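You operate a simulated robot arm through the tools that you are given. There is no shell and no other tool. Be economical: measure what you need, move in short steps, check, and stop when the job is done.

Carry out the task below with a simulated robot arm. There is one attempt and no reset: what you move stays moved.

JOB
Wring out the wet mop, mop the steel pan dry, then wring it again.
Fine: the mop starts in the wringer cradle and ends on the drain table; pump the black handle till the sponge shows dry. Set down upright: sponge mop.

Only the result counts: the job must be done as asked and must still hold three seconds after the hand-in. Knocking over, shifting, dropping, spilling or breaking anything else fails it.

ROBOT AND FRAMES
A 7-joint arm with a two-finger parallel gripper on a trunk, on a base that drives. Base frame: it is fixed to the floor where the robot stands at the start and does not move with it; the origin is under the middle of the robot, x ahead of it, y to its left, z up. Lengths are in mm, angles in degrees, forces in N, time in s.
With the tool pointing down near the work surface it reaches from about 420 to 900 mm from the robot's upright axis, wherever it stands. Its first joint turns from -17.0 to 126.0 degrees. Places, roughly: steel pan [300, 1600, 800]; top of the drain table [400, 1500, 800]; wringer cradle [700, 200, 700]; wringer handle [700, 0, 800]. Payload 1.57 kg.
The tool frame sits at the grasp point between the pads (the TCP): z along the fingers, y along the line on which they close. The tips reach 30 mm beyond it. Largest opening 80 mm; finger width 17, thickness 12; the body of the gripper, 40 by 82 mm, starts 80 mm behind the TCP.
Orientation is that of the tool frame in the base frame, as [roll, pitch, yaw] about the fixed x, y, z axes, in that order (R = Rz(yaw) Ry(pitch) Rx(roll)). With the fingers straight down and closing along the base's y, the tool's x points along the base's -x, its y along +y and its z along -z.

CONTROLS
- The arm moves only by the tool step_arm. Its arguments are lists of equal length, an entry for each row: "dp": the shift along the tool's x, y, z in units of 20 mm (1.0 is 20 mm), a list of three; "angular": the turn, a rotation vector about the tool's x, y, z in units of 6 degrees (1.0 is 6 degrees), a list of three; "fingers": the opening in per cent of the stroke, from 0 (shut) to 100 (fully open). In form: {"dp": [[dx, dy, dz], ...], "angular": [[wx, wy, wz], ...], "fingers": [fingers, ...]}. A call has 1 to 10 rows; each row shifts and turns the commanded pose from where the row before left it, along the tool's axes as they then stand. A call with a number of a shift or a turn outside -1 to 1 is refused whole. Each row takes 0.2 s and may step no farther than 50 mm and 8.6 degrees from the row before; otherwise, or with a gripper value out of range, the whole call is refused. Where a pose cannot be reached the arm comes as near as it can. A force on the tool above 90 N (or 10 N above the force at the start of the call, whichever is more), or a blocked arm, ends the call early, and 0.2 s more pass. The fingers move at their own pace (about 45 mm/s each) and stop on an object; they squeeze with about 34 N. The grip force told is the motor's: it shows also when the fingers shut on nothing. Time passes only in rows, and 0.2 s behind the last, so rows that do not move let the fingers close. The reply holds the time, the measured pose of the TCP, the force on the tool along the base axes, the opening and the grip force, in the units named above and with some noise, with the torque about the TCP (base axes, N m) and any sound that the robot's microphone picked up.
- Cameras (640 x 400 px; columns grow to the right, rows downward): "scene" is now at [10.1, -192.4, 1242.6]; the picture's right is [0.48, -0.87, -0.01], its down [-0.34, -0.18, -0.93] and it looks along [0.81, 0.45, -0.38] (base axes); focal length 259 px, centre (320, 200). "wrist" rides on the gripper at [72, -7, -122] in the tool frame; the picture's right is [0.09, 1.00, 0.00], its down [-0.84, 0.08, -0.54] and it looks along [-0.54, 0.05, 0.84] (tool axes); focal length 238 px, centre (320, 200). There is no depth. A picture from a camera that has moved, and an enlarged one, comes with that camera's place and axes in the base frame and with its lens.
- capture(camera): a new picture of that camera. It takes no simulated time.
- lift_body(by): slides the trunk up (or, below 0, down) by that many mm; the arm and the scene camera ride with it, the base frame stays. It gives what a move gives, with no picture.
- drive_base(legs): drives the robot by 1 to 6 legs, each [ahead, left, turn to the left] in mm, mm and degrees, along the robot's own axes; the way and the turn of a leg run together, so that a leg with both is an arc; at most 1500 mm and 180 degrees a leg. The arm and the cameras ride along, it lands a little off, and it stops where it bumps. It gives what a move gives.
- pan_tilt(pan, tilt): turns the head with the scene camera to pan (to the left, within 109 degrees either way) and tilt (down, from -29 to 69), counted from straight ahead of the robot. It gives what a move gives.
- enlarge(camera, box): a new picture of the part [left, top, right, bottom] of that camera's present view, enlarged. It takes no simulated time.
- close_job(): hands the job in; it is judged then, once.

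Go step by step. Nothing tells you exact positions but the pictures and the camera data: compare them with the known pose of the tool, close in by small moves and look again before you grip or let go. The budget is 120 turns and 90 pictures, counting those below and the enlarged ones. Unless the task says otherwise, let go and move clear before handing in, and close with one line.

The tools are called after "Request:" as name(argument=value, ...) on one line, values as JSON. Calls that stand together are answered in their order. step_arm: Moves the arm, as the interface text tells. Its arguments: {"type":"object","properties":{"dp":{"type":"array","items":{"type":"array","items":{"type":"number"}}},"angular":{"type":"array","items":{"type":"array","items":{"type":"number"}}},"fingers":{"type":"array","items":{"type":"number"}}},"required":["dp","angular","fingers"]} The other tools are called the same way: lift_body (by) slides the trunk up or down; drive_base (legs) drives the base; pan_tilt (pan, tilt) turns the head that bears the scene camera; capture (camera) takes a picture; enlarge (camera, box) takes an enlarged picture of a part of a camera's view; close_job () hands the job in.

At the start:

```text
clock: 0.0
ee_pos: [558.3, 221.0, 1101.2]
tool_rot: [180.0, -0.7, 178.9]
contact_force: [-0.4, -0.5, 0.0]
moment: [0.02, 0.0, 0.03]
gripper_width: 79.7
grip_force: 0.0
trunk travel left (down, up): [-600.0, 190.0]
robot x, y, heading: [-1.5, 1.1, -0.2]
head pan, tilt: [29.0, 22.1]
```

scene: 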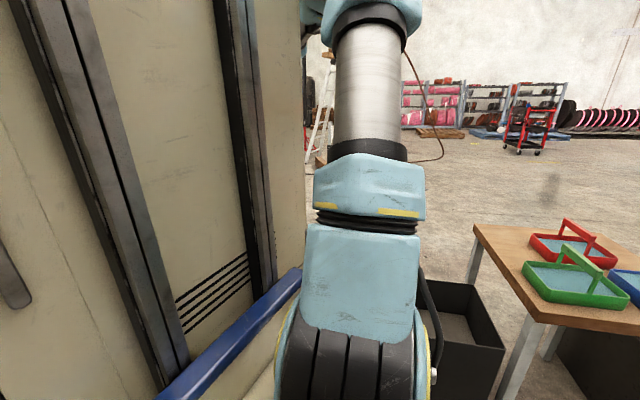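
wrist: 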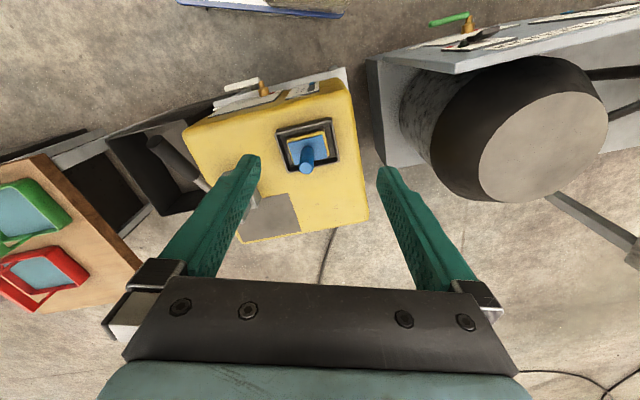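

I see a yellow wringer box with a blue item in a black frame under the wrist, and the scene camera is blocked by the arm. I'll pan the head to look around first.

Request:
enlarge(camera="wrist", box=[170, 60, 390, 250])

Request:
pan_tilt(pan=0, tilt=40)

Request:
capture(camera="scene")

Request:
pan_tilt(pan=90, tilt=25)

Request:
capture(camera="scene")

```text
2.11 times, centred on (280, 155) of wrist
camera zoom: at [489.3, 214.6, 1223.8], right [-0.07, 1.0, 0.0], down [0.84, 0.06, 0.53], along [0.53, 0.04, -0.85], focal length 502 px, centre (404, 295)
```

zoom: 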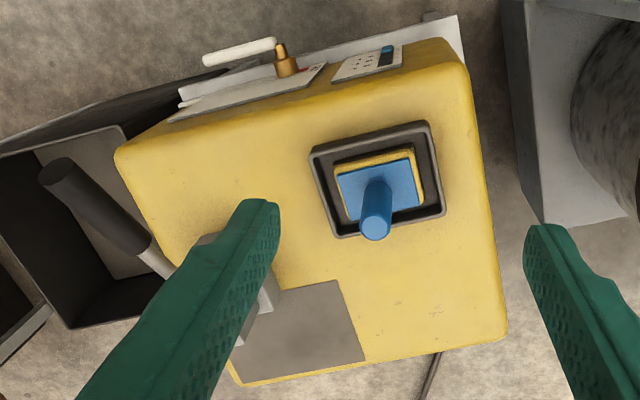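

```text
clock: 0.9
ee_pos: [560.9, 217.7, 1100.8]
tool_rot: [-179.9, -0.7, 178.1]
contact_force: [0.1, 0.2, 0.3]
moment: [0.0, 0.01, -0.03]
gripper_width: 80.0
grip_force: 0.1
trunk travel left (down, up): [-600.0, 190.0]
robot x, y, heading: [2.0, -1.4, 0.1]
head pan, tilt: [0.0, 40.0]
```

```text
86 pictures are left
camera scene: at [11.4, -235.5, 1214.7], right [0.0, -1.0, -0.01], down [-0.65, 0.0, -0.76], along [0.76, 0.0, -0.65], focal length 259 px, centre (320, 200)
```

scene: 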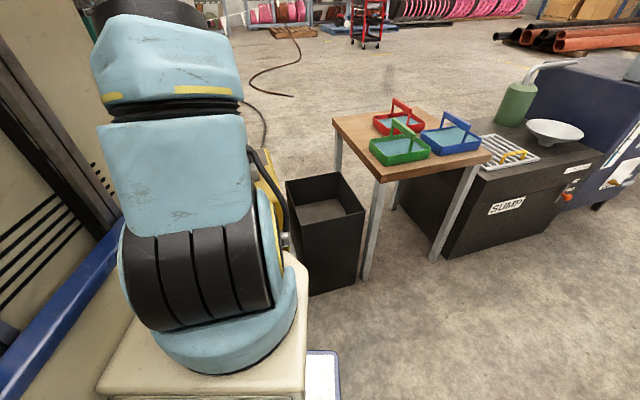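

```text
clock: 2.6
ee_pos: [560.7, 217.4, 1100.7]
tool_rot: [-180.0, -0.7, 178.2]
contact_force: [0.8, -0.3, -0.3]
moment: [0.02, 0.01, -0.03]
gripper_width: 79.8
grip_force: 0.0
trunk travel left (down, up): [-600.0, 190.0]
robot x, y, heading: [-2.0, -0.7, 0.0]
head pan, tilt: [90.0, 25.0]
```

```text
85 pictures are left
camera scene: at [-73.5, -143.4, 1239.3], right [1.0, 0.0, -0.01], down [-0.01, -0.42, -0.91], along [0.0, 0.91, -0.42], focal length 259 px, centre (320, 200)
```

scene: 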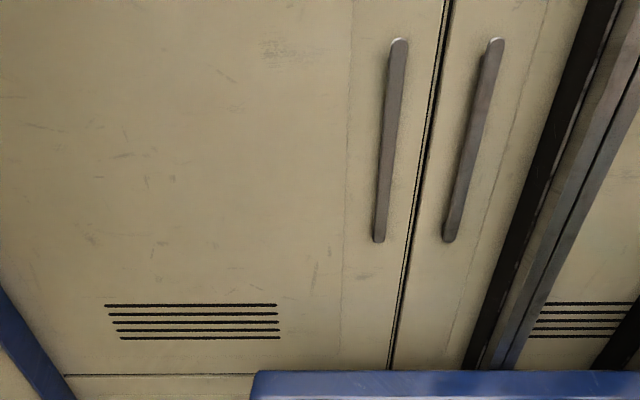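

The left view is blocked by the robot's own trunk. I'll look to the right and behind to see where I can drive, and raise the head tilt for the base outline.

Request:
pan_tilt(pan=-105, tilt=30)

Request:
capture(camera="scene")

Request:
pan_tilt(pan=0, tilt=69)

Request:
capture(camera="scene")

Request:
step_arm(dp=[[0, 0, 0], [0, 0, 0], [0, 0, 0], [0, 0, 0], [0, 0, 0], [0, 0, 0], [0, 0, 0], [0, 0, 0], [0, 0, 0], [0, 0, 0]], angular=[[0, 0, -1], [0, 0, -1], [0, 0, -1], [0, 0, -1], [0, 0, -1], [0, 0, -1], [0, 0, -1], [0, 0, -1], [0, 0, -1], [0, 0, -1]], fingers=[100, 100, 100, 100, 100, 100, 100, 100, 100, 100])

Request:
capture(camera="wrist")

```text
clock: 5.5
ee_pos: [561.1, 216.6, 1100.0]
tool_rot: [-179.9, -0.7, 178.1]
contact_force: [0.3, -0.8, 0.1]
moment: [0.0, 0.01, 0.02]
gripper_width: 79.9
grip_force: 0.0
trunk travel left (down, up): [-600.0, 190.0]
robot x, y, heading: [-1.4, -3.1, 0.0]
head pan, tilt: [-105.0, 30.0]
```

```text
84 pictures are left
camera scene: at [-96.7, -322.7, 1230.6], right [-0.97, 0.26, 0.01], down [0.12, 0.49, -0.86], along [-0.23, -0.83, -0.5], focal length 259 px, centre (320, 200)
```

scene: 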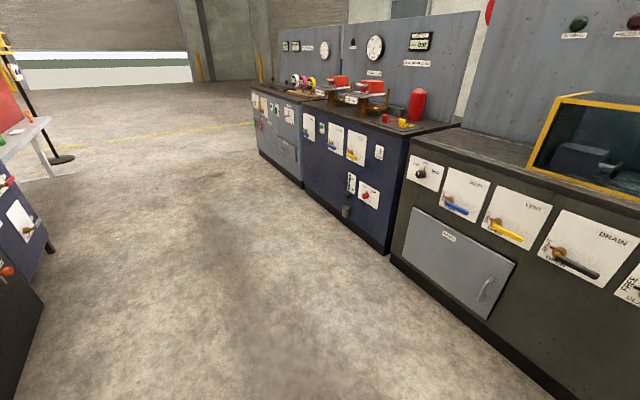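

```text
clock: 7.3
ee_pos: [560.3, 216.9, 1100.0]
tool_rot: [-180.0, -0.7, 178.0]
contact_force: [0.3, 0.3, -0.1]
moment: [0.03, 0.01, 0.02]
gripper_width: 79.8
grip_force: 0.1
trunk travel left (down, up): [-600.0, 190.0]
robot x, y, heading: [-2.7, 0.8, 0.1]
head pan, tilt: [0.0, 68.8]
```

```text
83 pictures are left
camera scene: at [-17.7, -235.0, 1179.1], right [0.0, -1.0, -0.01], down [-0.93, 0.0, -0.36], along [0.36, 0.0, -0.93], focal length 259 px, centre (320, 200)
```

scene: 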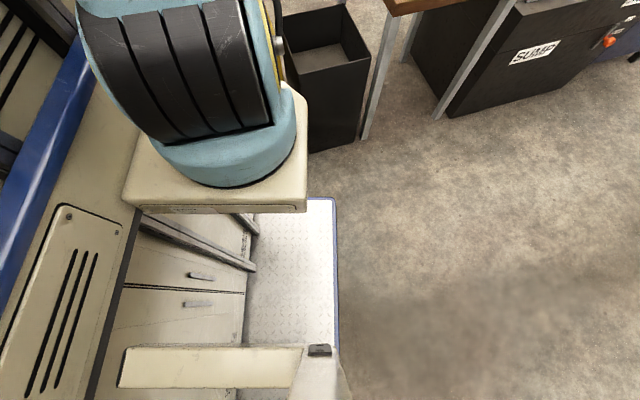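

```text
clock: 9.5
ee_pos: [559.0, 218.3, 1099.9]
tool_rot: [179.5, -0.4, -121.6]
contact_force: [-0.4, -0.3, -0.7]
moment: [-0.03, -0.03, 0.0]
gripper_width: 80.1
grip_force: 0.1
trunk travel left (down, up): [-600.0, 190.0]
robot x, y, heading: [-0.4, -2.8, 0.1]
head pan, tilt: [0.0, 68.8]
```

```text
82 pictures are left
camera wrist: at [530.8, 153.9, 1222.4], right [-0.9, 0.44, 0.01], down [0.38, 0.75, 0.54], along [0.23, 0.48, -0.84], focal length 238 px, centre (320, 200)
```

wrist: 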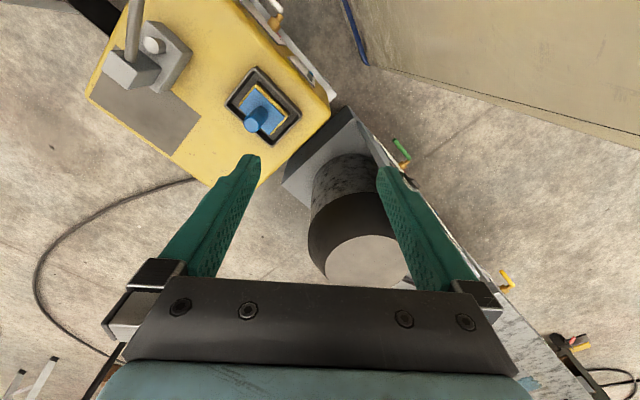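

The footprint looks like about ±400 by ±310 mm, with room to turn. Next I'll turn the wrist back and shift it to get a better look at the wringer lever and the mop.

Request:
step_arm(dp=[[0, 0, 0], [0, 0, 0], [0, 0, 0], [0, 0, 0], [0, 0, 0], [0, 0, 0], [0, 0, 0], [0, 0, 0], [0, 0, 0], [0, 0, 0]], angular=[[0, 0, 1], [0, 0, 1], [0, 0, 1], [0, 0, 1], [0, 0, 1], [0, 0, 1], [0, 0, 1], [0, 0, 1], [0, 0, 1], [0, 0, 1]], fingers=[100, 100, 100, 100, 100, 100, 100, 100, 100, 100])

Request:
step_arm(dp=[[0, -1, 0], [0, -1, 0], [0, -1, 0], [0, -1, 0], [0, -1, 0], [0, -1, 0], [0, -1, 0], [0, -1, 0]], angular=[[0, 0, 0], [0, 0, 0], [0, 0, 0], [0, 0, 0], [0, 0, 0], [0, 0, 0], [0, 0, 0], [0, 0, 0]], fingers=[100, 100, 100, 100, 100, 100, 100, 100])

Request:
capture(camera="wrist")

```text
clock: 11.7
ee_pos: [561.3, 215.1, 1099.0]
tool_rot: [-179.9, -0.7, 177.8]
contact_force: [0.5, 0.4, 0.4]
moment: [0.0, 0.01, 0.04]
gripper_width: 79.8
grip_force: 0.1
trunk travel left (down, up): [-600.0, 190.0]
robot x, y, heading: [-1.3, 1.8, -0.1]
head pan, tilt: [0.0, 68.8]
```

```text
clock: 13.5
ee_pos: [546.7, 67.4, 1104.2]
tool_rot: [-179.6, -0.2, 179.0]
contact_force: [0.2, -0.1, -0.1]
moment: [0.0, 0.03, 0.03]
gripper_width: 79.8
grip_force: 0.0
trunk travel left (down, up): [-600.0, 190.0]
robot x, y, heading: [0.6, -1.0, -0.2]
head pan, tilt: [0.0, 68.8]
```

```text
81 pictures are left
camera wrist: at [477.1, 61.7, 1227.4], right [-0.07, 1.0, 0.0], down [0.84, 0.06, 0.54], along [0.54, 0.04, -0.84], focal length 238 px, centre (320, 200)
```

wrist: 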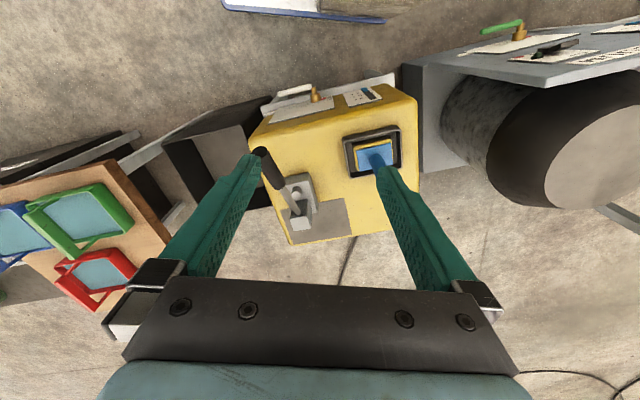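

Request:
enlarge(camera="wrist", box=[230, 80, 430, 250])

```text
2.35 times, centred on (330, 165) of wrist
camera zoom: at [477.1, 61.7, 1227.4], right [-0.07, 1.0, 0.0], down [0.84, 0.06, 0.54], along [0.54, 0.04, -0.84], focal length 561 px, centre (296, 282)
```

zoom: 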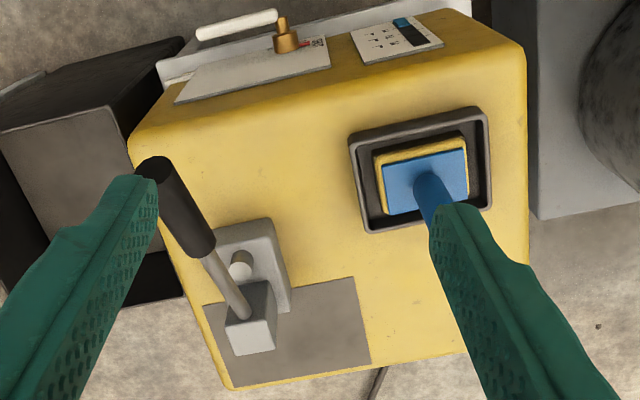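

The lever points towards the robot, its black grip running roughly from [619,-20,880] to [700,5,829]. The mop peg is vertical near [675,200], with its top at about z 820. I'll align the gripper above the lever grip.

Request:
step_arm(dp=[[0, 0, 0], [0, 0, 0], [0, 0, 0], [-0.43, -0.74, 1], [-0.43, -0.74, 1], [-0.43, -0.74, 1], [-0.43, -0.74, 1], [-0.43, -0.74, 1], [-0.43, -0.74, 1], [-0.43, -0.74, 1]], angular=[[0, 0, -1], [0, 0, -1], [0, 0, -1], [0, 0, 0], [0, 0, 0], [0, 0, 0], [0, 0, 0], [0, 0, 0], [0, 0, 0], [0, 0, 0]], fingers=[100, 100, 100, 100, 100, 100, 100, 100, 100, 100])

Request:
capture(camera="wrist")

```text
clock: 15.7
ee_pos: [634.6, -15.3, 963.2]
tool_rot: [-179.8, -0.3, -163.1]
contact_force: [0.7, 0.4, 1.1]
moment: [-0.03, -0.03, -0.01]
gripper_width: 80.3
grip_force: 0.0
trunk travel left (down, up): [-600.0, 190.0]
robot x, y, heading: [-2.0, -3.1, 0.1]
head pan, tilt: [0.0, 68.8]
```

```text
79 pictures are left
camera wrist: at [569.6, -42.8, 1086.2], right [-0.38, 0.93, 0.0], down [0.78, 0.32, 0.54], along [0.5, 0.2, -0.84], focal length 238 px, centre (320, 200)
```

wrist: 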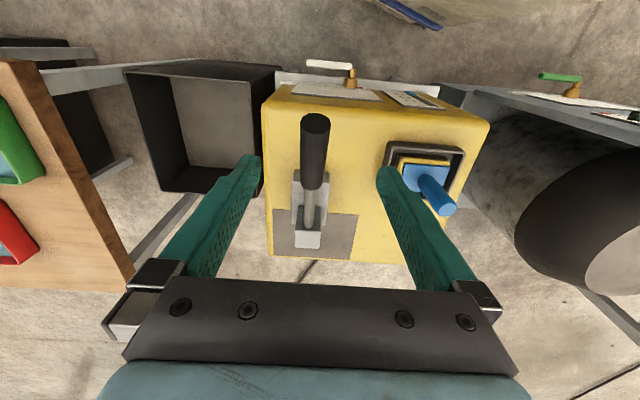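

The lever is centred between the fingers, so I'll descend and close on it.

Request:
step_arm(dp=[[-0.4, -0.2, 1], [0, 0, 1], [0, 0, 1], [0, 0, 1], [0, 0, 0.9]], angular=[[0, 0, 0], [0, 0, 0], [0, 0, 0], [0, 0, 0], [0, 0, 0]], fingers=[100, 100, 100, 100, 100])

Request:
capture(camera="wrist")

```text
clock: 16.9
ee_pos: [642.6, -15.9, 867.9]
tool_rot: [-179.8, -0.3, -163.2]
contact_force: [0.4, -0.3, 0.0]
moment: [-0.01, -0.03, 0.0]
gripper_width: 80.1
grip_force: 0.0
trunk travel left (down, up): [-600.0, 190.0]
robot x, y, heading: [-0.3, 1.1, 0.0]
head pan, tilt: [0.0, 68.8]
```

```text
78 pictures are left
camera wrist: at [578.9, -43.9, 989.1], right [-0.38, 0.93, 0.0], down [0.78, 0.32, 0.54], along [0.5, 0.2, -0.84], focal length 238 px, centre (320, 200)
```

wrist: 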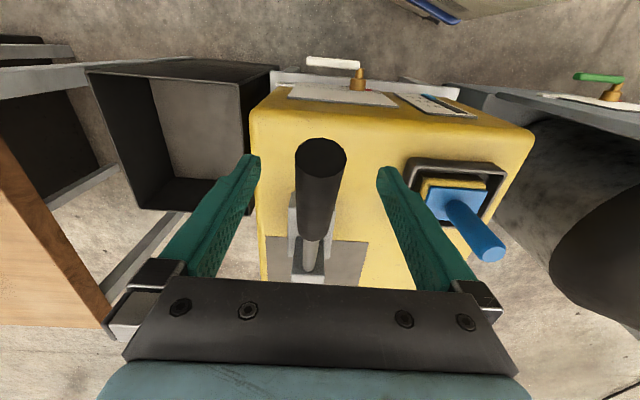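

Request:
step_arm(dp=[[0, 0, 0.3], [0, 0, 0], [0, 0, 0], [0, 0, 0], [0, 0, 0], [0, 0, 0]], angular=[[0, 0, 0], [0, 0, 0], [0, 0, 0], [0, 0, 0], [0, 0, 0], [0, 0, 0]], fingers=[100, 0, 0, 0, 0, 0])

Request:
capture(camera="wrist")

```text
clock: 18.3
ee_pos: [643.2, -19.0, 861.6]
tool_rot: [-179.8, -0.3, -163.2]
contact_force: [3.4, -10.4, 0.6]
moment: [0.15, -0.01, 0.33]
gripper_width: 27.6
grip_force: 31.4
trunk travel left (down, up): [-600.0, 190.0]
robot x, y, heading: [1.8, -0.9, 0.0]
head pan, tilt: [0.0, 68.8]
```

```text
77 pictures are left
camera wrist: at [579.2, -45.1, 983.7], right [-0.38, 0.93, 0.0], down [0.78, 0.32, 0.54], along [0.5, 0.2, -0.84], focal length 238 px, centre (320, 200)
```

wrist: 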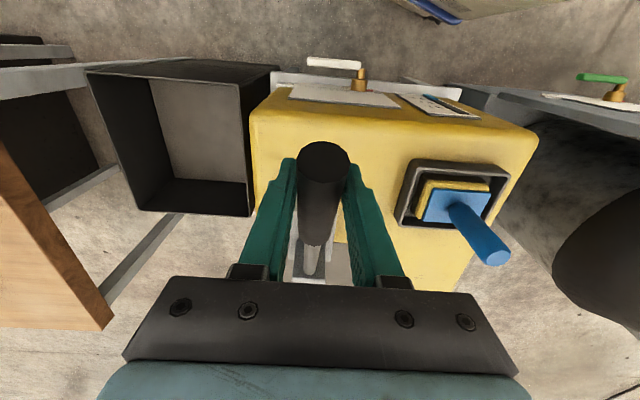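

The grip is good. I'll try pulling the lever down along its arc for a short way.

Request:
step_arm(dp=[[0.42, -0.1, 0.8], [0.36, 0, 0.83], [0.29, 0, 0.855]], angular=[[0, 0, 0], [0, 0, 0], [0, 0, 0]], fingers=[0, 0, 0])

```text
clock: 19.1
ee_pos: [626.1, -25.5, 812.1]
tool_rot: [-179.9, 0.1, -163.1]
contact_force: [28.7, 2.0, 1.7]
moment: [0.41, -0.79, 0.32]
gripper_width: 27.4
grip_force: 37.9
trunk travel left (down, up): [-600.0, 190.0]
robot x, y, heading: [-0.8, -2.0, -0.0]
head pan, tilt: [0.0, 68.8]
```

Request:
step_arm(dp=[[-0.15, 0, 0.87], [0, 0, 0.9], [0, 0, 0.9]], angular=[[0, 0, 0], [0, 0, 0], [0, 0, 0]], fingers=[0, 0, 0])

```text
clock: 19.9
ee_pos: [622.6, -24.6, 758.8]
tool_rot: [-179.8, -0.8, -163.2]
contact_force: [-15.0, -6.6, 5.6]
moment: [0.16, -0.46, 0.33]
gripper_width: 27.5
grip_force: 37.8
trunk travel left (down, up): [-600.0, 190.0]
robot x, y, heading: [3.3, -2.1, 0.1]
head pan, tilt: [0.0, 68.8]
```

Request:
step_arm(dp=[[0.2, 0, 0.7], [0, 0, 0.7]], angular=[[0, 0, 0], [0, 0, 0]], fingers=[0, 0])

Request:
capture(camera="wrist")

```text
clock: 20.5
ee_pos: [625.2, -23.8, 734.3]
tool_rot: [-179.7, 0.4, -163.1]
contact_force: [5.5, 2.2, 66.3]
moment: [-0.05, 0.14, 0.24]
gripper_width: 27.8
grip_force: 38.0
trunk travel left (down, up): [-600.0, 190.0]
robot x, y, heading: [1.1, 1.2, 0.0]
head pan, tilt: [0.0, 68.8]
```

```text
76 pictures are left
camera wrist: at [558.4, -51.8, 856.8], right [-0.38, 0.93, 0.0], down [0.77, 0.32, 0.55], along [0.51, 0.2, -0.84], focal length 238 px, centre (320, 200)
```

wrist: 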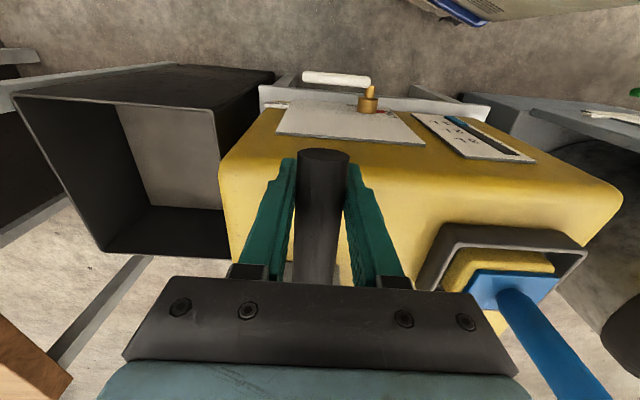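

The lever has hit a stop at about horizontal. I'll check the panel and the sponge before the upstroke.

Request:
enlarge(camera="wrist", box=[260, 60, 620, 320])

Request:
step_arm(dp=[[0, 0, -0.7], [-0.1, 0, -0.8], [0, 0, -0.9], [0, 0, -0.9], [-0.05, 0, -0.9], [-0.2, 0, -0.85], [-0.29, 0, -0.85], [-0.36, 0, -0.8]], angular=[[0, 0, 0], [0, 0, 0], [0, 0, 0], [0, 0, 0], [0, 0, 0], [0, 0, 0], [0, 0, 0], [0, 0, 0]], fingers=[0, 0, 0, 0, 0, 0, 0, 0])

Request:
enlarge(camera="wrist", box=[260, 60, 580, 290])

```text
1.54 times, centred on (440, 190) of wrist
camera zoom: at [558.4, -51.8, 856.8], right [-0.38, 0.93, 0.0], down [0.77, 0.32, 0.55], along [0.51, 0.2, -0.84], focal length 367 px, centre (135, 215)
```

zoom: 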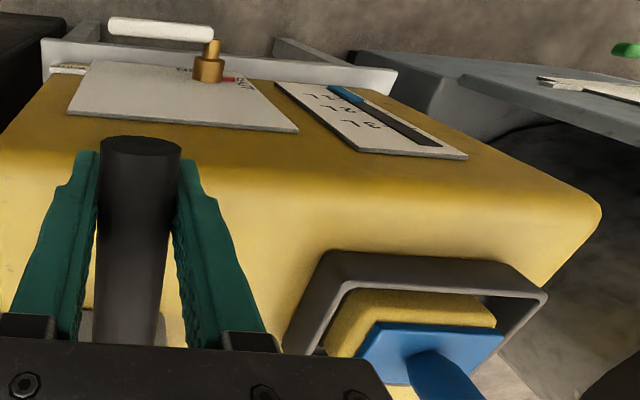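

```text
clock: 22.3
ee_pos: [637.9, -19.4, 856.5]
tool_rot: [180.0, -1.0, -163.2]
contact_force: [7.9, 15.1, -66.2]
moment: [0.02, 0.15, 0.56]
gripper_width: 27.9
grip_force: 38.0
trunk travel left (down, up): [-600.0, 190.0]
robot x, y, heading: [0.3, -1.4, -0.0]
head pan, tilt: [0.0, 68.8]
```

```text
1.74 times, centred on (420, 175) of wrist
camera zoom: at [576.9, -46.3, 979.4], right [-0.38, 0.93, 0.0], down [0.79, 0.32, 0.53], along [0.49, 0.2, -0.85], focal length 414 px, centre (146, 244)
```

zoom: 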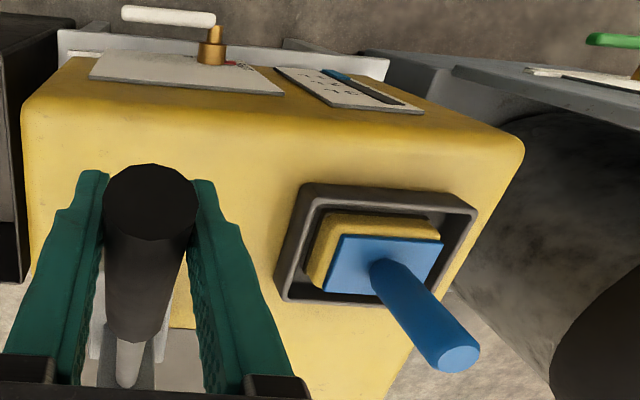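

The stroke spans about z 735–857. I'll pump several more times within that range.

Request:
step_arm(dp=[[0.36, 0, 1], [0.29, 0, 1], [0.12, 0, 1], [0.04, 0, 1], [0, 0, 1], [0, 0, 1], [0, 0, 0.4], [0, 0, -1], [0, 0, -1], [0, 0, -1]], angular=[[0, 0, 0], [0, 0, 0], [0, 0, 0], [0, 0, 0], [0, 0, 0], [0, 0, 0], [0, 0, 0], [0, 0, 0], [0, 0, 0], [0, 0, 0]], fingers=[0, 0, 0, 0, 0, 0, 0, 0, 0, 0])

Request:
step_arm(dp=[[-0.12, 0, -1], [-0.29, 0, -1], [-0.3, 0, -1], [0.3, 0, 1], [0.29, 0, 1], [0.12, 0, 1], [0.04, 0, 1], [0, 0, 1], [0, 0, 1]], angular=[[0, 0, 0], [0, 0, 0], [0, 0, 0], [0, 0, 0], [0, 0, 0], [0, 0, 0], [0, 0, 0], [0, 0, 0], [0, 0, 0]], fingers=[0, 0, 0, 0, 0, 0, 0, 0, 0])

Request:
step_arm(dp=[[0, 0, -1], [0, 0, -1], [0, 0, -1], [-0.12, 0, -1], [-0.29, 0, -1], [-0.3, 0, -1]], angular=[[0, 0, 0], [0, 0, 0], [0, 0, 0], [0, 0, 0], [0, 0, 0], [0, 0, 0]], fingers=[0, 0, 0, 0, 0, 0])

Request:
enlarge(camera="wrist", box=[260, 60, 580, 290])

```text
clock: 24.5
ee_pos: [626.2, -24.5, 798.5]
tool_rot: [-179.8, 0.0, -163.1]
contact_force: [-5.6, 9.8, -0.2]
moment: [-0.15, 0.37, 0.38]
gripper_width: 27.6
grip_force: 37.8
trunk travel left (down, up): [-600.0, 190.0]
robot x, y, heading: [-2.1, -3.8, -0.1]
head pan, tilt: [0.0, 68.8]
```

```text
clock: 26.5
ee_pos: [621.7, -24.6, 735.0]
tool_rot: [-179.7, -0.4, -163.2]
contact_force: [-11.6, -6.4, 4.3]
moment: [0.22, -0.55, 0.2]
gripper_width: 27.3
grip_force: 38.1
trunk travel left (down, up): [-600.0, 190.0]
robot x, y, heading: [0.7, -1.7, -0.1]
head pan, tilt: [0.0, 68.8]
```

```text
clock: 27.9
ee_pos: [642.0, -19.1, 852.6]
tool_rot: [180.0, -0.3, -163.2]
contact_force: [32.7, 13.7, -54.3]
moment: [0.15, -0.01, 0.19]
gripper_width: 27.3
grip_force: 38.1
trunk travel left (down, up): [-600.0, 190.0]
robot x, y, heading: [-3.2, 0.9, 0.0]
head pan, tilt: [0.0, 68.8]
```

```text
1.74 times, centred on (420, 175) of wrist
camera zoom: at [577.2, -46.2, 973.8], right [-0.38, 0.93, 0.0], down [0.78, 0.32, 0.54], along [0.5, 0.2, -0.84], focal length 414 px, centre (146, 244)
```

zoom: 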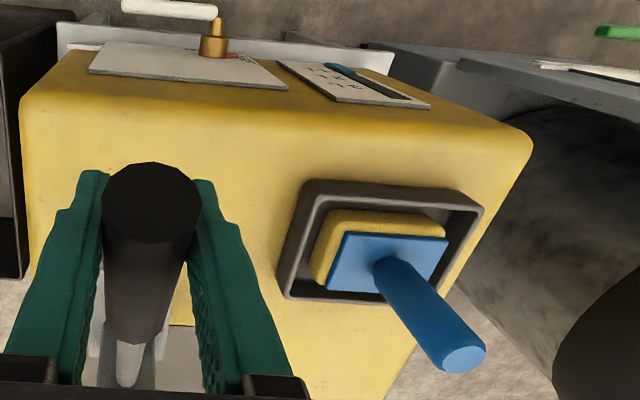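

Request:
enlarge(camera="wrist", box=[400, 80, 530, 235])

```text
2.58 times, centred on (465, 158) of wrist
camera zoom: at [577.2, -46.2, 973.8], right [-0.38, 0.93, 0.0], down [0.78, 0.32, 0.54], along [0.5, 0.2, -0.84], focal length 615 px, centre (-54, 310)
```

zoom: 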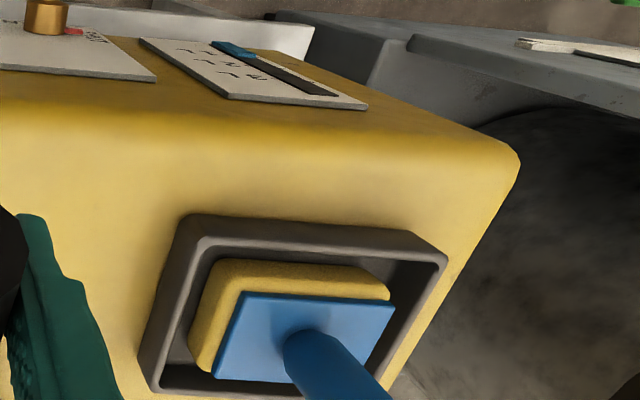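

I can't tell yet whether the sponge counts as dry, so I'll pump several more full strokes and compare.

Request:
step_arm(dp=[[0.36, 0, 1], [0.29, 0, 1], [0.12, 0, 1], [0.04, 0, 1], [0, 0, 1], [0, 0, 1], [0, 0, 0.4], [0, 0, -1], [0, 0, -1], [0, 0, -1]], angular=[[0, 0, 0], [0, 0, 0], [0, 0, 0], [0, 0, 0], [0, 0, 0], [0, 0, 0], [0, 0, 0], [0, 0, 0], [0, 0, 0], [0, 0, 0]], fingers=[0, 0, 0, 0, 0, 0, 0, 0, 0, 0])

Request:
step_arm(dp=[[-0.12, 0, -1], [-0.29, 0, -1], [-0.3, 0, -1], [0.3, 0, 1], [0.29, 0, 1], [0.12, 0, 1], [0.04, 0, 1], [0, 0, 1], [0, 0, 1]], angular=[[0, 0, 0], [0, 0, 0], [0, 0, 0], [0, 0, 0], [0, 0, 0], [0, 0, 0], [0, 0, 0], [0, 0, 0], [0, 0, 0]], fingers=[0, 0, 0, 0, 0, 0, 0, 0, 0])

Request:
step_arm(dp=[[0, 0, -1], [0, 0, -1], [0, 0, -1], [-0.12, 0, -1], [-0.29, 0, -1], [-0.3, 0, -1]], angular=[[0, 0, 0], [0, 0, 0], [0, 0, 0], [0, 0, 0], [0, 0, 0], [0, 0, 0]], fingers=[0, 0, 0, 0, 0, 0])

Request:
enlarge(camera="wrist", box=[400, 80, 530, 235])

```text
clock: 30.1
ee_pos: [622.9, -24.4, 788.3]
tool_rot: [-179.8, -0.2, -163.2]
contact_force: [-10.2, -2.2, 0.8]
moment: [-0.26, 0.41, 0.49]
gripper_width: 27.5
grip_force: 38.5
trunk travel left (down, up): [-600.0, 190.0]
robot x, y, heading: [-3.0, -0.9, -0.2]
head pan, tilt: [0.0, 68.8]
```

```text
clock: 32.1
ee_pos: [620.8, -24.5, 729.5]
tool_rot: [-179.8, -0.1, -163.2]
contact_force: [-0.9, -1.8, 24.0]
moment: [-0.11, 0.15, 0.36]
gripper_width: 27.5
grip_force: 37.9
trunk travel left (down, up): [-600.0, 190.0]
robot x, y, heading: [-4.0, 0.2, 0.1]
head pan, tilt: [0.0, 68.8]
```

```text
clock: 33.5
ee_pos: [637.0, -20.2, 848.2]
tool_rot: [-179.8, 0.0, -163.1]
contact_force: [29.7, 13.4, -19.3]
moment: [-0.32, 0.95, 0.43]
gripper_width: 27.3
grip_force: 38.4
trunk travel left (down, up): [-600.0, 190.0]
robot x, y, heading: [-1.6, -0.2, -0.1]
head pan, tilt: [0.0, 68.8]
```

```text
2.58 times, centred on (465, 158) of wrist
camera zoom: at [573.1, -47.4, 969.6], right [-0.38, 0.93, 0.0], down [0.78, 0.32, 0.54], along [0.5, 0.2, -0.84], focal length 615 px, centre (-54, 310)
```

zoom: 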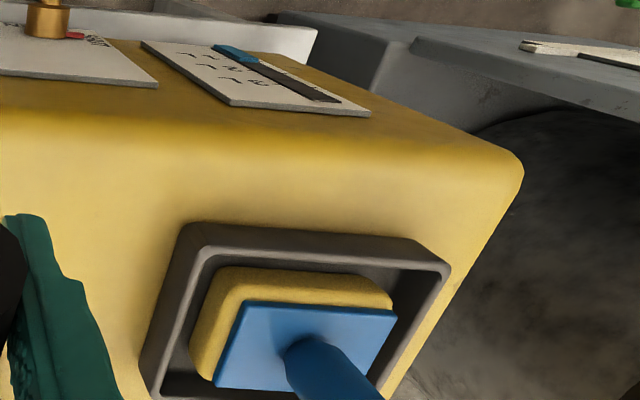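

Request:
step_arm(dp=[[0.36, 0, 1], [0.29, 0, 1], [0.12, 0, 1], [0.04, 0, 1], [0, 0, 1], [0, 0, 1], [0, 0, 0], [0, 0, -1], [0, 0, -1], [0, 0, -1]], angular=[[0, 0, 0], [0, 0, 0], [0, 0, 0], [0, 0, 0], [0, 0, 0], [0, 0, 0], [0, 0, 0], [0, 0, 0], [0, 0, 0], [0, 0, 0]], fingers=[0, 0, 0, 0, 0, 0, 0, 0, 0, 0])

Request:
step_arm(dp=[[-0.12, 0, -1], [-0.29, 0, -1], [-0.3, 0, -1], [0.3, 0, 1], [0.29, 0, 1], [0.12, 0, 1], [0.04, 0, 1], [0, 0, 1], [0, 0, 1]], angular=[[0, 0, 0], [0, 0, 0], [0, 0, 0], [0, 0, 0], [0, 0, 0], [0, 0, 0], [0, 0, 0], [0, 0, 0], [0, 0, 0]], fingers=[0, 0, 0, 0, 0, 0, 0, 0, 0])

Request:
step_arm(dp=[[0, 0, -1], [0, 0, -1], [0, 0, -1], [-0.12, 0, -1], [-0.29, 0, -1], [-0.3, 0, -1], [0, 0, 0], [0, 0, 0], [0, 0, 0]], angular=[[0, 0, 0], [0, 0, 0], [0, 0, 0], [0, 0, 0], [0, 0, 0], [0, 0, 0], [0, 0, 0], [0, 0, 0], [0, 0, 0]], fingers=[0, 0, 0, 0, 0, 0, 100, 100, 100])

Request:
enlarge(camera="wrist", box=[240, 60, 580, 290])

```text
clock: 35.7
ee_pos: [619.2, -26.3, 787.8]
tool_rot: [-179.8, -0.3, -163.2]
contact_force: [-17.6, -2.3, 0.9]
moment: [-0.29, 0.48, 0.36]
gripper_width: 27.7
grip_force: 38.1
trunk travel left (down, up): [-600.0, 190.0]
robot x, y, heading: [3.9, -2.7, -0.3]
head pan, tilt: [0.0, 68.8]
```

```text
clock: 37.7
ee_pos: [617.9, -27.2, 728.6]
tool_rot: [-180.0, -0.2, -162.9]
contact_force: [-11.2, 17.8, 5.9]
moment: [-0.08, -0.73, 0.34]
gripper_width: 27.3
grip_force: 38.6
trunk travel left (down, up): [-600.0, 190.0]
robot x, y, heading: [0.9, 1.2, -0.0]
head pan, tilt: [0.0, 68.8]
```

```text
clock: 39.7
ee_pos: [631.2, -24.0, 847.6]
tool_rot: [-179.7, -0.3, -163.1]
contact_force: [0.5, -0.1, 0.0]
moment: [-0.02, -0.02, -0.01]
gripper_width: 80.1
grip_force: 0.1
trunk travel left (down, up): [-600.0, 190.0]
robot x, y, heading: [1.3, -1.4, -0.5]
head pan, tilt: [0.0, 68.8]
```

```text
1.74 times, centred on (410, 175) of wrist
camera zoom: at [567.5, -50.4, 970.0], right [-0.38, 0.93, 0.0], down [0.78, 0.32, 0.54], along [0.5, 0.2, -0.84], focal length 414 px, centre (164, 244)
```

zoom: 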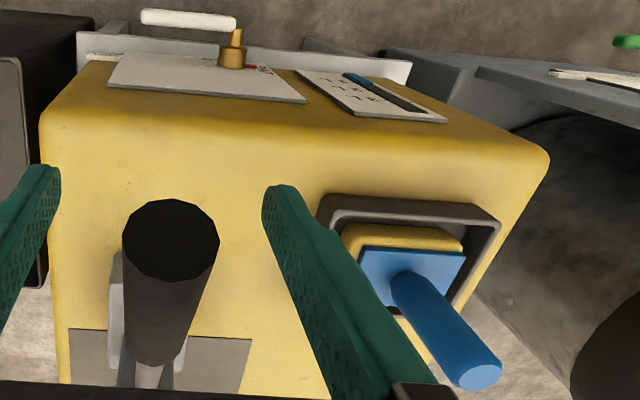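

Lever released at the top. Next I'll rise and move over the mop peg.

Request:
step_arm(dp=[[0, 0, -1], [0, 0, -1], [0, 0, -1], [0, 0, -1], [0, 0, -1], [0, 0.9, 0], [0, 0.9, 0]], angular=[[0, 0, 0], [0, 0, 0], [0, 0, 0], [0, 0, 0], [0, 0, 0], [0, 0, 0], [0, 0, 0]], fingers=[100, 100, 100, 100, 100, 100, 100])

Request:
step_arm(dp=[[-0.6, 0.95, 0], [-0.6, 0.95, 0], [-0.6, 0.95, 0], [-0.6, 0.95, 0], [-0.6, 0.95, 0], [-0.6, 0.95, 0], [-0.6, 0.95, 0], [-0.6, 0.95, 0], [-0.6, 0.8, 0]], angular=[[0, 0, 0], [0, 0, 0], [0, 0, 0], [0, 0, 0], [0, 0, 0], [0, 0, 0], [0, 0, 0], [0, 0, 0], [0, 0, 0]], fingers=[100, 100, 100, 100, 100, 100, 100, 100, 100])

Request:
capture(camera="wrist")

```text
clock: 41.3
ee_pos: [621.8, 12.2, 947.3]
tool_rot: [-179.7, -0.3, -163.2]
contact_force: [-0.4, -0.1, 0.4]
moment: [0.01, 0.01, 0.01]
gripper_width: 80.0
grip_force: 0.1
trunk travel left (down, up): [-600.0, 190.0]
robot x, y, heading: [2.8, -1.7, 0.0]
head pan, tilt: [0.0, 68.8]
```

```text
clock: 43.3
ee_pos: [678.0, 204.8, 946.4]
tool_rot: [-179.7, -0.3, -163.3]
contact_force: [-0.6, 0.3, 0.7]
moment: [0.03, -0.01, -0.01]
gripper_width: 79.9
grip_force: 0.0
trunk travel left (down, up): [-600.0, 190.0]
robot x, y, heading: [2.3, -3.9, -0.2]
head pan, tilt: [0.0, 68.8]
```

```text
69 pictures are left
camera wrist: at [612.8, 177.4, 1068.1], right [-0.38, 0.93, 0.0], down [0.78, 0.32, 0.54], along [0.5, 0.2, -0.84], focal length 238 px, centre (320, 200)
```

wrist: 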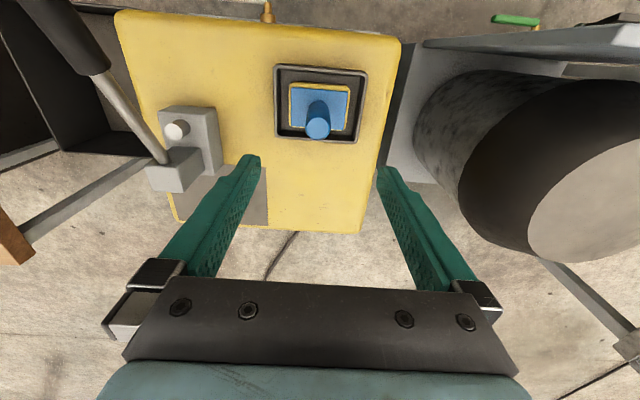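

Request:
step_arm(dp=[[0.15, 0, 1], [0, 0, 1], [0, 0, 1], [0, 0, 1], [0, 0, 1]], angular=[[0, 0, 0], [0, 0, 0], [0, 0, 0], [0, 0, 0], [0, 0, 0]], fingers=[100, 100, 100, 100, 100])

Request:
capture(camera="wrist")

```text
clock: 44.5
ee_pos: [673.6, 202.9, 847.1]
tool_rot: [-179.9, -0.4, -163.2]
contact_force: [-0.8, -0.4, 0.2]
moment: [0.0, 0.0, 0.02]
gripper_width: 79.8
grip_force: 0.1
trunk travel left (down, up): [-600.0, 190.0]
robot x, y, heading: [1.0, -0.5, -0.2]
head pan, tilt: [0.0, 68.8]
```

```text
68 pictures are left
camera wrist: at [609.3, 176.4, 969.7], right [-0.38, 0.93, 0.0], down [0.78, 0.32, 0.54], along [0.5, 0.2, -0.84], focal length 238 px, centre (320, 200)
```

wrist: 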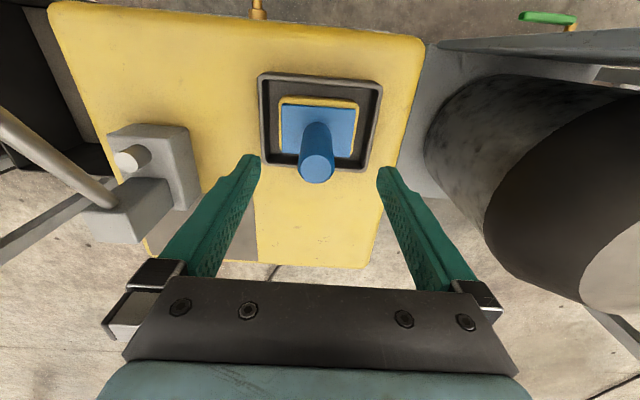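

Request:
step_arm(dp=[[0.1, -0.12, 1], [0, 0, 1], [0, 0, 1], [0, 0, 0.2], [0, 0, 0], [0, 0, 0], [0, 0, 0], [0, 0, 0]], angular=[[0, 0, 0], [0, 0, 0], [0, 0, 0], [0, 0, 0], [0, 0, 0], [0, 0, 0], [0, 0, 0], [0, 0, 0]], fingers=[100, 100, 100, 100, 0, 0, 0, 0])

Request:
capture(camera="wrist")

```text
clock: 46.3
ee_pos: [673.5, 200.4, 783.9]
tool_rot: [-179.8, -0.3, -163.2]
contact_force: [-0.1, 0.4, 0.3]
moment: [0.12, 0.02, -0.02]
gripper_width: 29.1
grip_force: 21.9
trunk travel left (down, up): [-600.0, 190.0]
robot x, y, heading: [2.1, 0.6, -0.3]
head pan, tilt: [0.0, 68.8]
```

```text
67 pictures are left
camera wrist: at [608.6, 173.6, 906.0], right [-0.38, 0.93, 0.0], down [0.78, 0.32, 0.54], along [0.5, 0.2, -0.84], focal length 238 px, centre (320, 200)
```

wrist: 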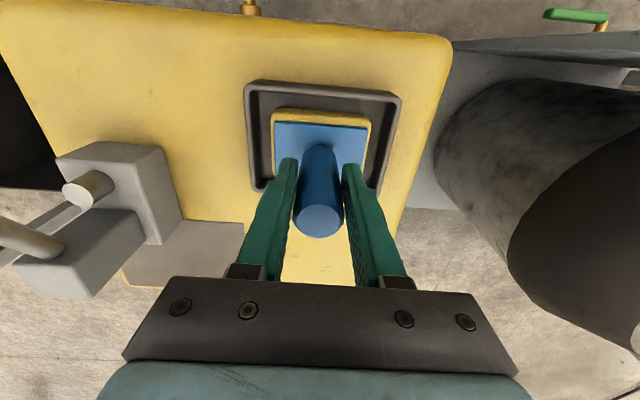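

The peg is gripped; the return pose is about [673.5, 200.4, 784] with yaw -163. I'll lift the mop straight out.

Request:
step_arm(dp=[[0, 0, 0], [0, 0, -0.6], [0, 0, -0.8], [0, 0, -0.8], [0, 0, -0.8], [0, 0, -0.8], [0, 0, -1], [0, 0, -1], [0, 0, -1], [0, 0, -1]], angular=[[0, 0, 0], [0, 0, 0], [0, 0, 0], [0, 0, 0], [0, 0, 0], [0, 0, 0], [0, 0, 0], [0, 0, 0], [0, 0, 0], [0, 0, 0]], fingers=[0, 0, 0, 0, 0, 0, 0, 0, 0, 0])

Request:
lift_body(by=150)

Request:
capture(camera="wrist")

Request:
pan_tilt(pan=20, tilt=20)

Request:
capture(camera="scene")

```text
clock: 48.5
ee_pos: [671.7, 203.0, 938.4]
tool_rot: [-179.9, -0.4, -163.2]
contact_force: [-0.1, -0.2, -2.3]
moment: [0.01, 0.01, -0.02]
gripper_width: 29.0
grip_force: 33.8
trunk travel left (down, up): [-600.0, 190.0]
robot x, y, heading: [-1.3, -1.9, 0.1]
head pan, tilt: [0.0, 68.8]
```

```text
clock: 50.2
ee_pos: [673.4, 202.8, 1088.6]
tool_rot: [-179.7, -0.3, -163.1]
contact_force: [0.1, 0.1, -1.8]
moment: [0.02, 0.01, 0.04]
gripper_width: 29.2
grip_force: 34.1
trunk travel left (down, up): [-750.0, 40.0]
robot x, y, heading: [0.3, -1.8, 0.0]
head pan, tilt: [0.0, 68.8]
```

```text
66 pictures are left
camera wrist: at [608.6, 175.4, 1210.6], right [-0.38, 0.93, 0.0], down [0.78, 0.32, 0.54], along [0.5, 0.2, -0.84], focal length 238 px, centre (320, 200)
```

wrist: 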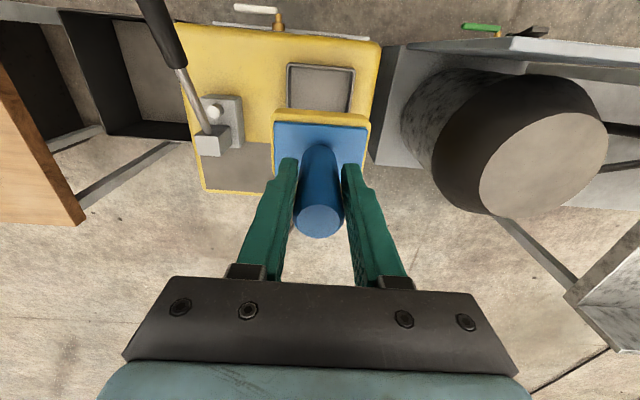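

```text
clock: 51.4
ee_pos: [673.6, 201.6, 1088.9]
tool_rot: [-179.9, -0.3, -163.2]
contact_force: [-0.1, -0.3, -0.6]
moment: [0.02, 0.02, 0.01]
gripper_width: 29.3
grip_force: 33.4
trunk travel left (down, up): [-750.0, 40.0]
robot x, y, heading: [-1.6, -3.4, -0.2]
head pan, tilt: [20.0, 20.0]
```

```text
65 pictures are left
camera scene: at [8.0, -197.4, 1397.7], right [0.34, -0.94, 0.0], down [-0.32, -0.12, -0.94], along [0.88, 0.32, -0.34], focal length 259 px, centre (320, 200)
```

scene: 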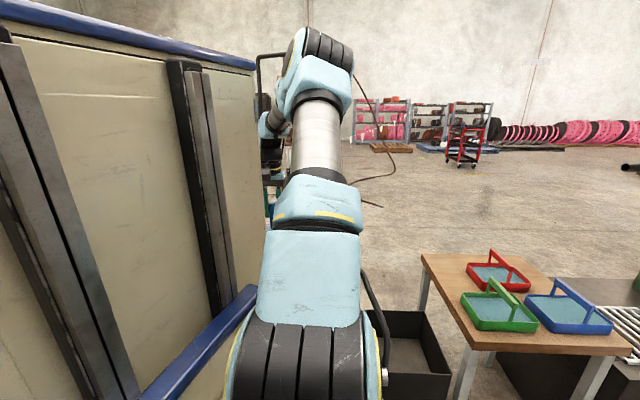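

Mop is out and clear. I'll turn the base left on the spot to see the drain table and the pan.

Request:
drive_base(legs=[[0, 0, 60]])

Request:
pan_tilt(pan=0, tilt=20)

Request:
capture(camera="scene")

Request:
capture(camera="wrist")

```text
clock: 54.4
ee_pos: [166.8, 682.6, 1087.0]
tool_rot: [-179.8, -0.3, -103.6]
contact_force: [-0.1, 0.6, -2.3]
moment: [-0.01, 0.03, -0.03]
gripper_width: 28.9
grip_force: 34.4
trunk travel left (down, up): [-750.0, 40.0]
robot x, y, heading: [-2.2, -4.0, 59.5]
head pan, tilt: [20.0, 20.0]
```

```text
clock: 55.3
ee_pos: [166.6, 683.2, 1087.8]
tool_rot: [-179.8, -0.3, -103.6]
contact_force: [-0.1, -0.3, -1.8]
moment: [0.02, 0.02, 0.03]
gripper_width: 28.7
grip_force: 34.3
trunk travel left (down, up): [-750.0, 40.0]
robot x, y, heading: [-2.1, -3.0, 59.6]
head pan, tilt: [0.0, 20.0]
```

```text
64 pictures are left
camera scene: at [205.3, -104.3, 1397.7], right [0.86, -0.51, 0.0], down [-0.17, -0.3, -0.94], along [0.47, 0.81, -0.34], focal length 259 px, centre (320, 200)
```

scene: 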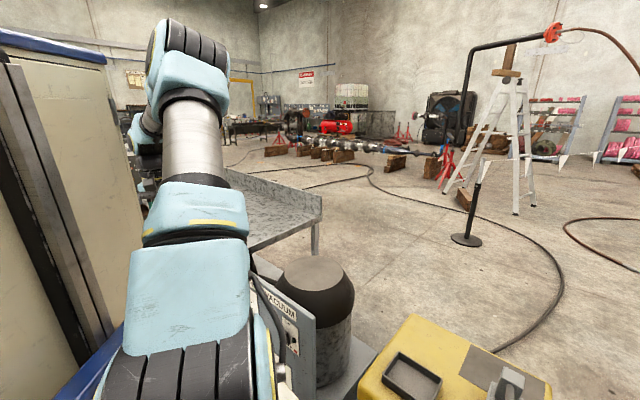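

```text
63 pictures are left
camera wrist: at [157.7, 611.8, 1210.6], right [-0.99, 0.14, 0.0], down [0.12, 0.83, 0.54], along [0.08, 0.53, -0.84], focal length 238 px, centre (320, 200)
```

wrist: 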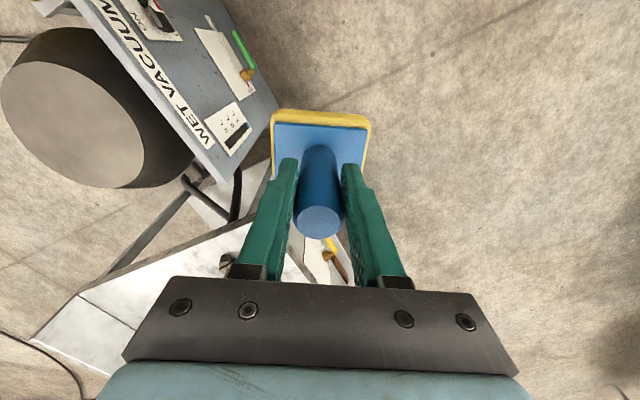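

Request:
drive_base(legs=[[0, 0, 50]])

Request:
pan_tilt(pan=-30, tilt=30)

Request:
capture(camera="scene")

Request:
capture(camera="wrist")

```text
clock: 58.0
ee_pos: [-426.7, 558.5, 1088.7]
tool_rot: [-179.7, -0.2, -52.5]
contact_force: [-0.3, -1.2, -1.7]
moment: [0.0, 0.01, -0.06]
gripper_width: 28.7
grip_force: 34.0
trunk travel left (down, up): [-750.0, 40.0]
robot x, y, heading: [-0.9, 0.6, 110.6]
head pan, tilt: [0.0, 20.0]
```

```text
clock: 58.9
ee_pos: [-427.1, 557.6, 1088.3]
tool_rot: [-179.9, -0.4, -52.5]
contact_force: [0.1, 0.9, -3.1]
moment: [0.0, -0.03, 0.01]
gripper_width: 28.8
grip_force: 33.8
trunk travel left (down, up): [-750.0, 40.0]
robot x, y, heading: [-0.1, 2.2, 110.7]
head pan, tilt: [-30.0, 30.0]
```

```text
62 pictures are left
camera scene: at [258.3, 96.3, 1381.7], right [0.99, -0.16, 0.0], down [-0.08, -0.49, -0.87], along [0.14, 0.85, -0.5], focal length 259 px, centre (320, 200)
```

scene: 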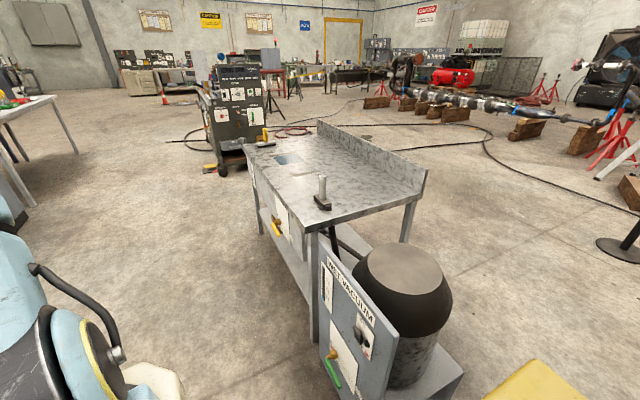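

```text
61 pictures are left
camera wrist: at [-376.3, 505.3, 1210.6], right [-0.73, -0.68, 0.0], down [-0.57, 0.62, 0.54], along [-0.36, 0.4, -0.84], focal length 238 px, centre (320, 200)
```

wrist: 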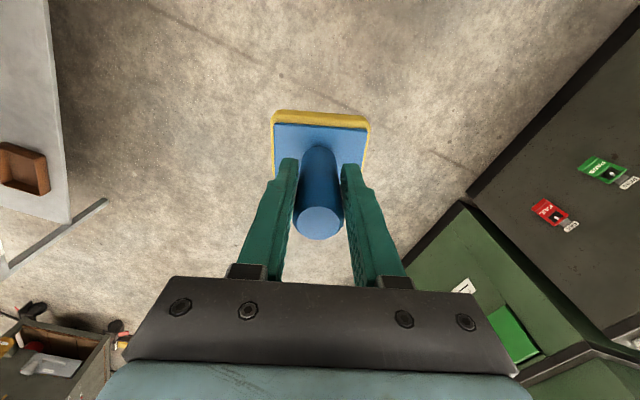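

The long metal table is the drain table, with a shallow wet patch near [320,1630] that I take to be the steel pan. I'll enlarge that part.

Request:
enlarge(camera="scene", box=[235, 110, 435, 240])

Request:
enlarge(camera="scene", box=[240, 135, 345, 215])

```text
3.08 times, centred on (335, 175) of scene
camera zoom: at [258.3, 96.3, 1381.7], right [0.99, -0.16, 0.0], down [-0.08, -0.49, -0.87], along [0.14, 0.85, -0.5], focal length 797 px, centre (274, 277)
```

zoom: 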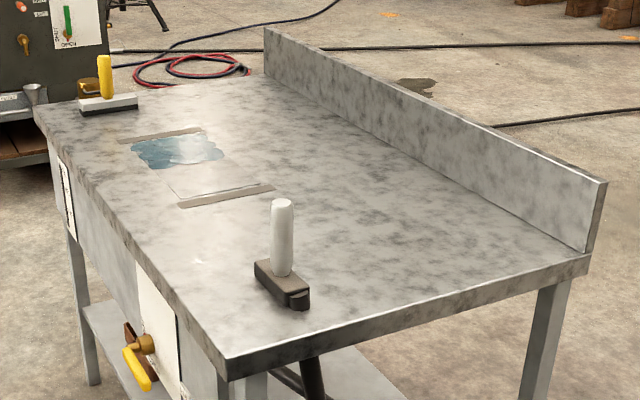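

```text
5.00 times, centred on (292, 175) of scene
camera zoom: at [258.3, 96.3, 1381.7], right [0.99, -0.16, 0.0], down [-0.08, -0.49, -0.87], along [0.14, 0.85, -0.5], focal length 1294 px, centre (458, 325)
```

zoom: 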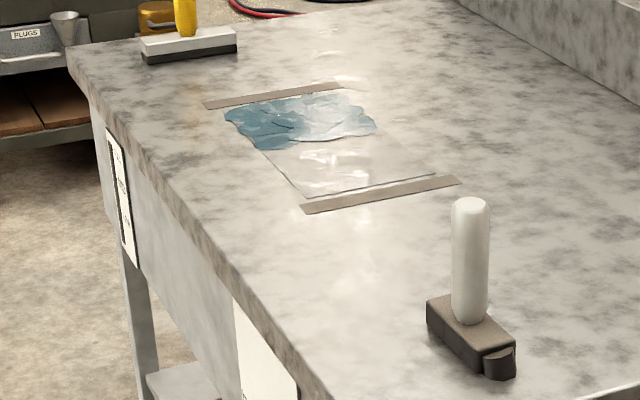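

The pan is a flat plate about 160×300 mm centred near [335,1555], with its puddle on the far half. I must avoid two other tools on the table. I'll drive to stand off in front of the table's long side, then turn to face it at heading 17°.

Request:
drive_base(legs=[[1189, -50, 0]])

Request:
drive_base(legs=[[0, 0, -93.6]])

Request:
capture(camera="wrist")

Request:
capture(camera="scene")

```text
clock: 65.0
ee_pos: [-796.2, 1703.3, 1087.9]
tool_rot: [-179.8, -0.3, -52.9]
contact_force: [-0.4, 0.2, -1.6]
moment: [-0.02, -0.02, 0.03]
gripper_width: 28.5
grip_force: 34.5
trunk travel left (down, up): [-750.0, 40.0]
robot x, y, heading: [-373.7, 1146.6, 110.4]
head pan, tilt: [-30.0, 30.0]
```

```text
clock: 69.4
ee_pos: [219.8, 1519.3, 1088.0]
tool_rot: [-179.8, -0.3, -147.5]
contact_force: [-1.0, -0.6, -1.3]
moment: [-0.03, -0.02, 0.02]
gripper_width: 28.2
grip_force: 33.6
trunk travel left (down, up): [-750.0, 40.0]
robot x, y, heading: [-371.8, 1141.0, 15.7]
head pan, tilt: [-30.0, 30.0]
```

```text
58 pictures are left
camera wrist: at [165.2, 1474.9, 1210.6], right [-0.61, 0.79, 0.0], down [0.67, 0.52, 0.54], along [0.43, 0.33, -0.84], focal length 238 px, centre (320, 200)
```

wrist: 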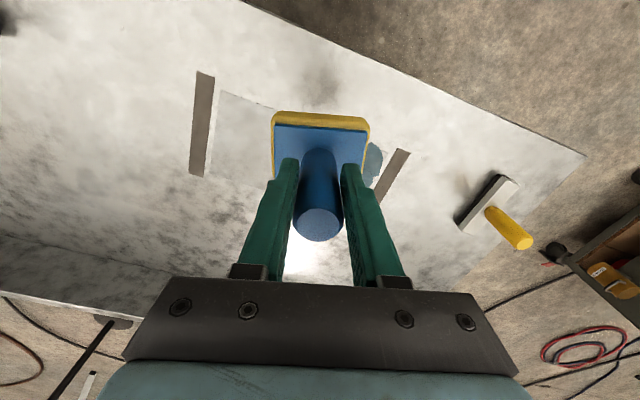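

```text
57 pictures are left
camera scene: at [-300.1, 877.4, 1381.7], right [-0.25, -0.97, 0.0], down [-0.48, 0.12, -0.87], along [0.84, -0.21, -0.5], focal length 259 px, centre (320, 200)
```

scene: 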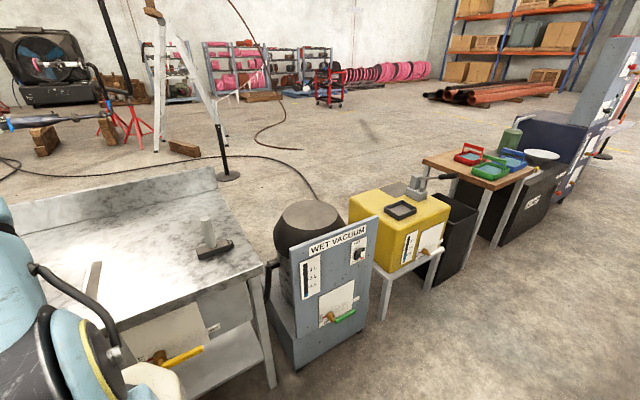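

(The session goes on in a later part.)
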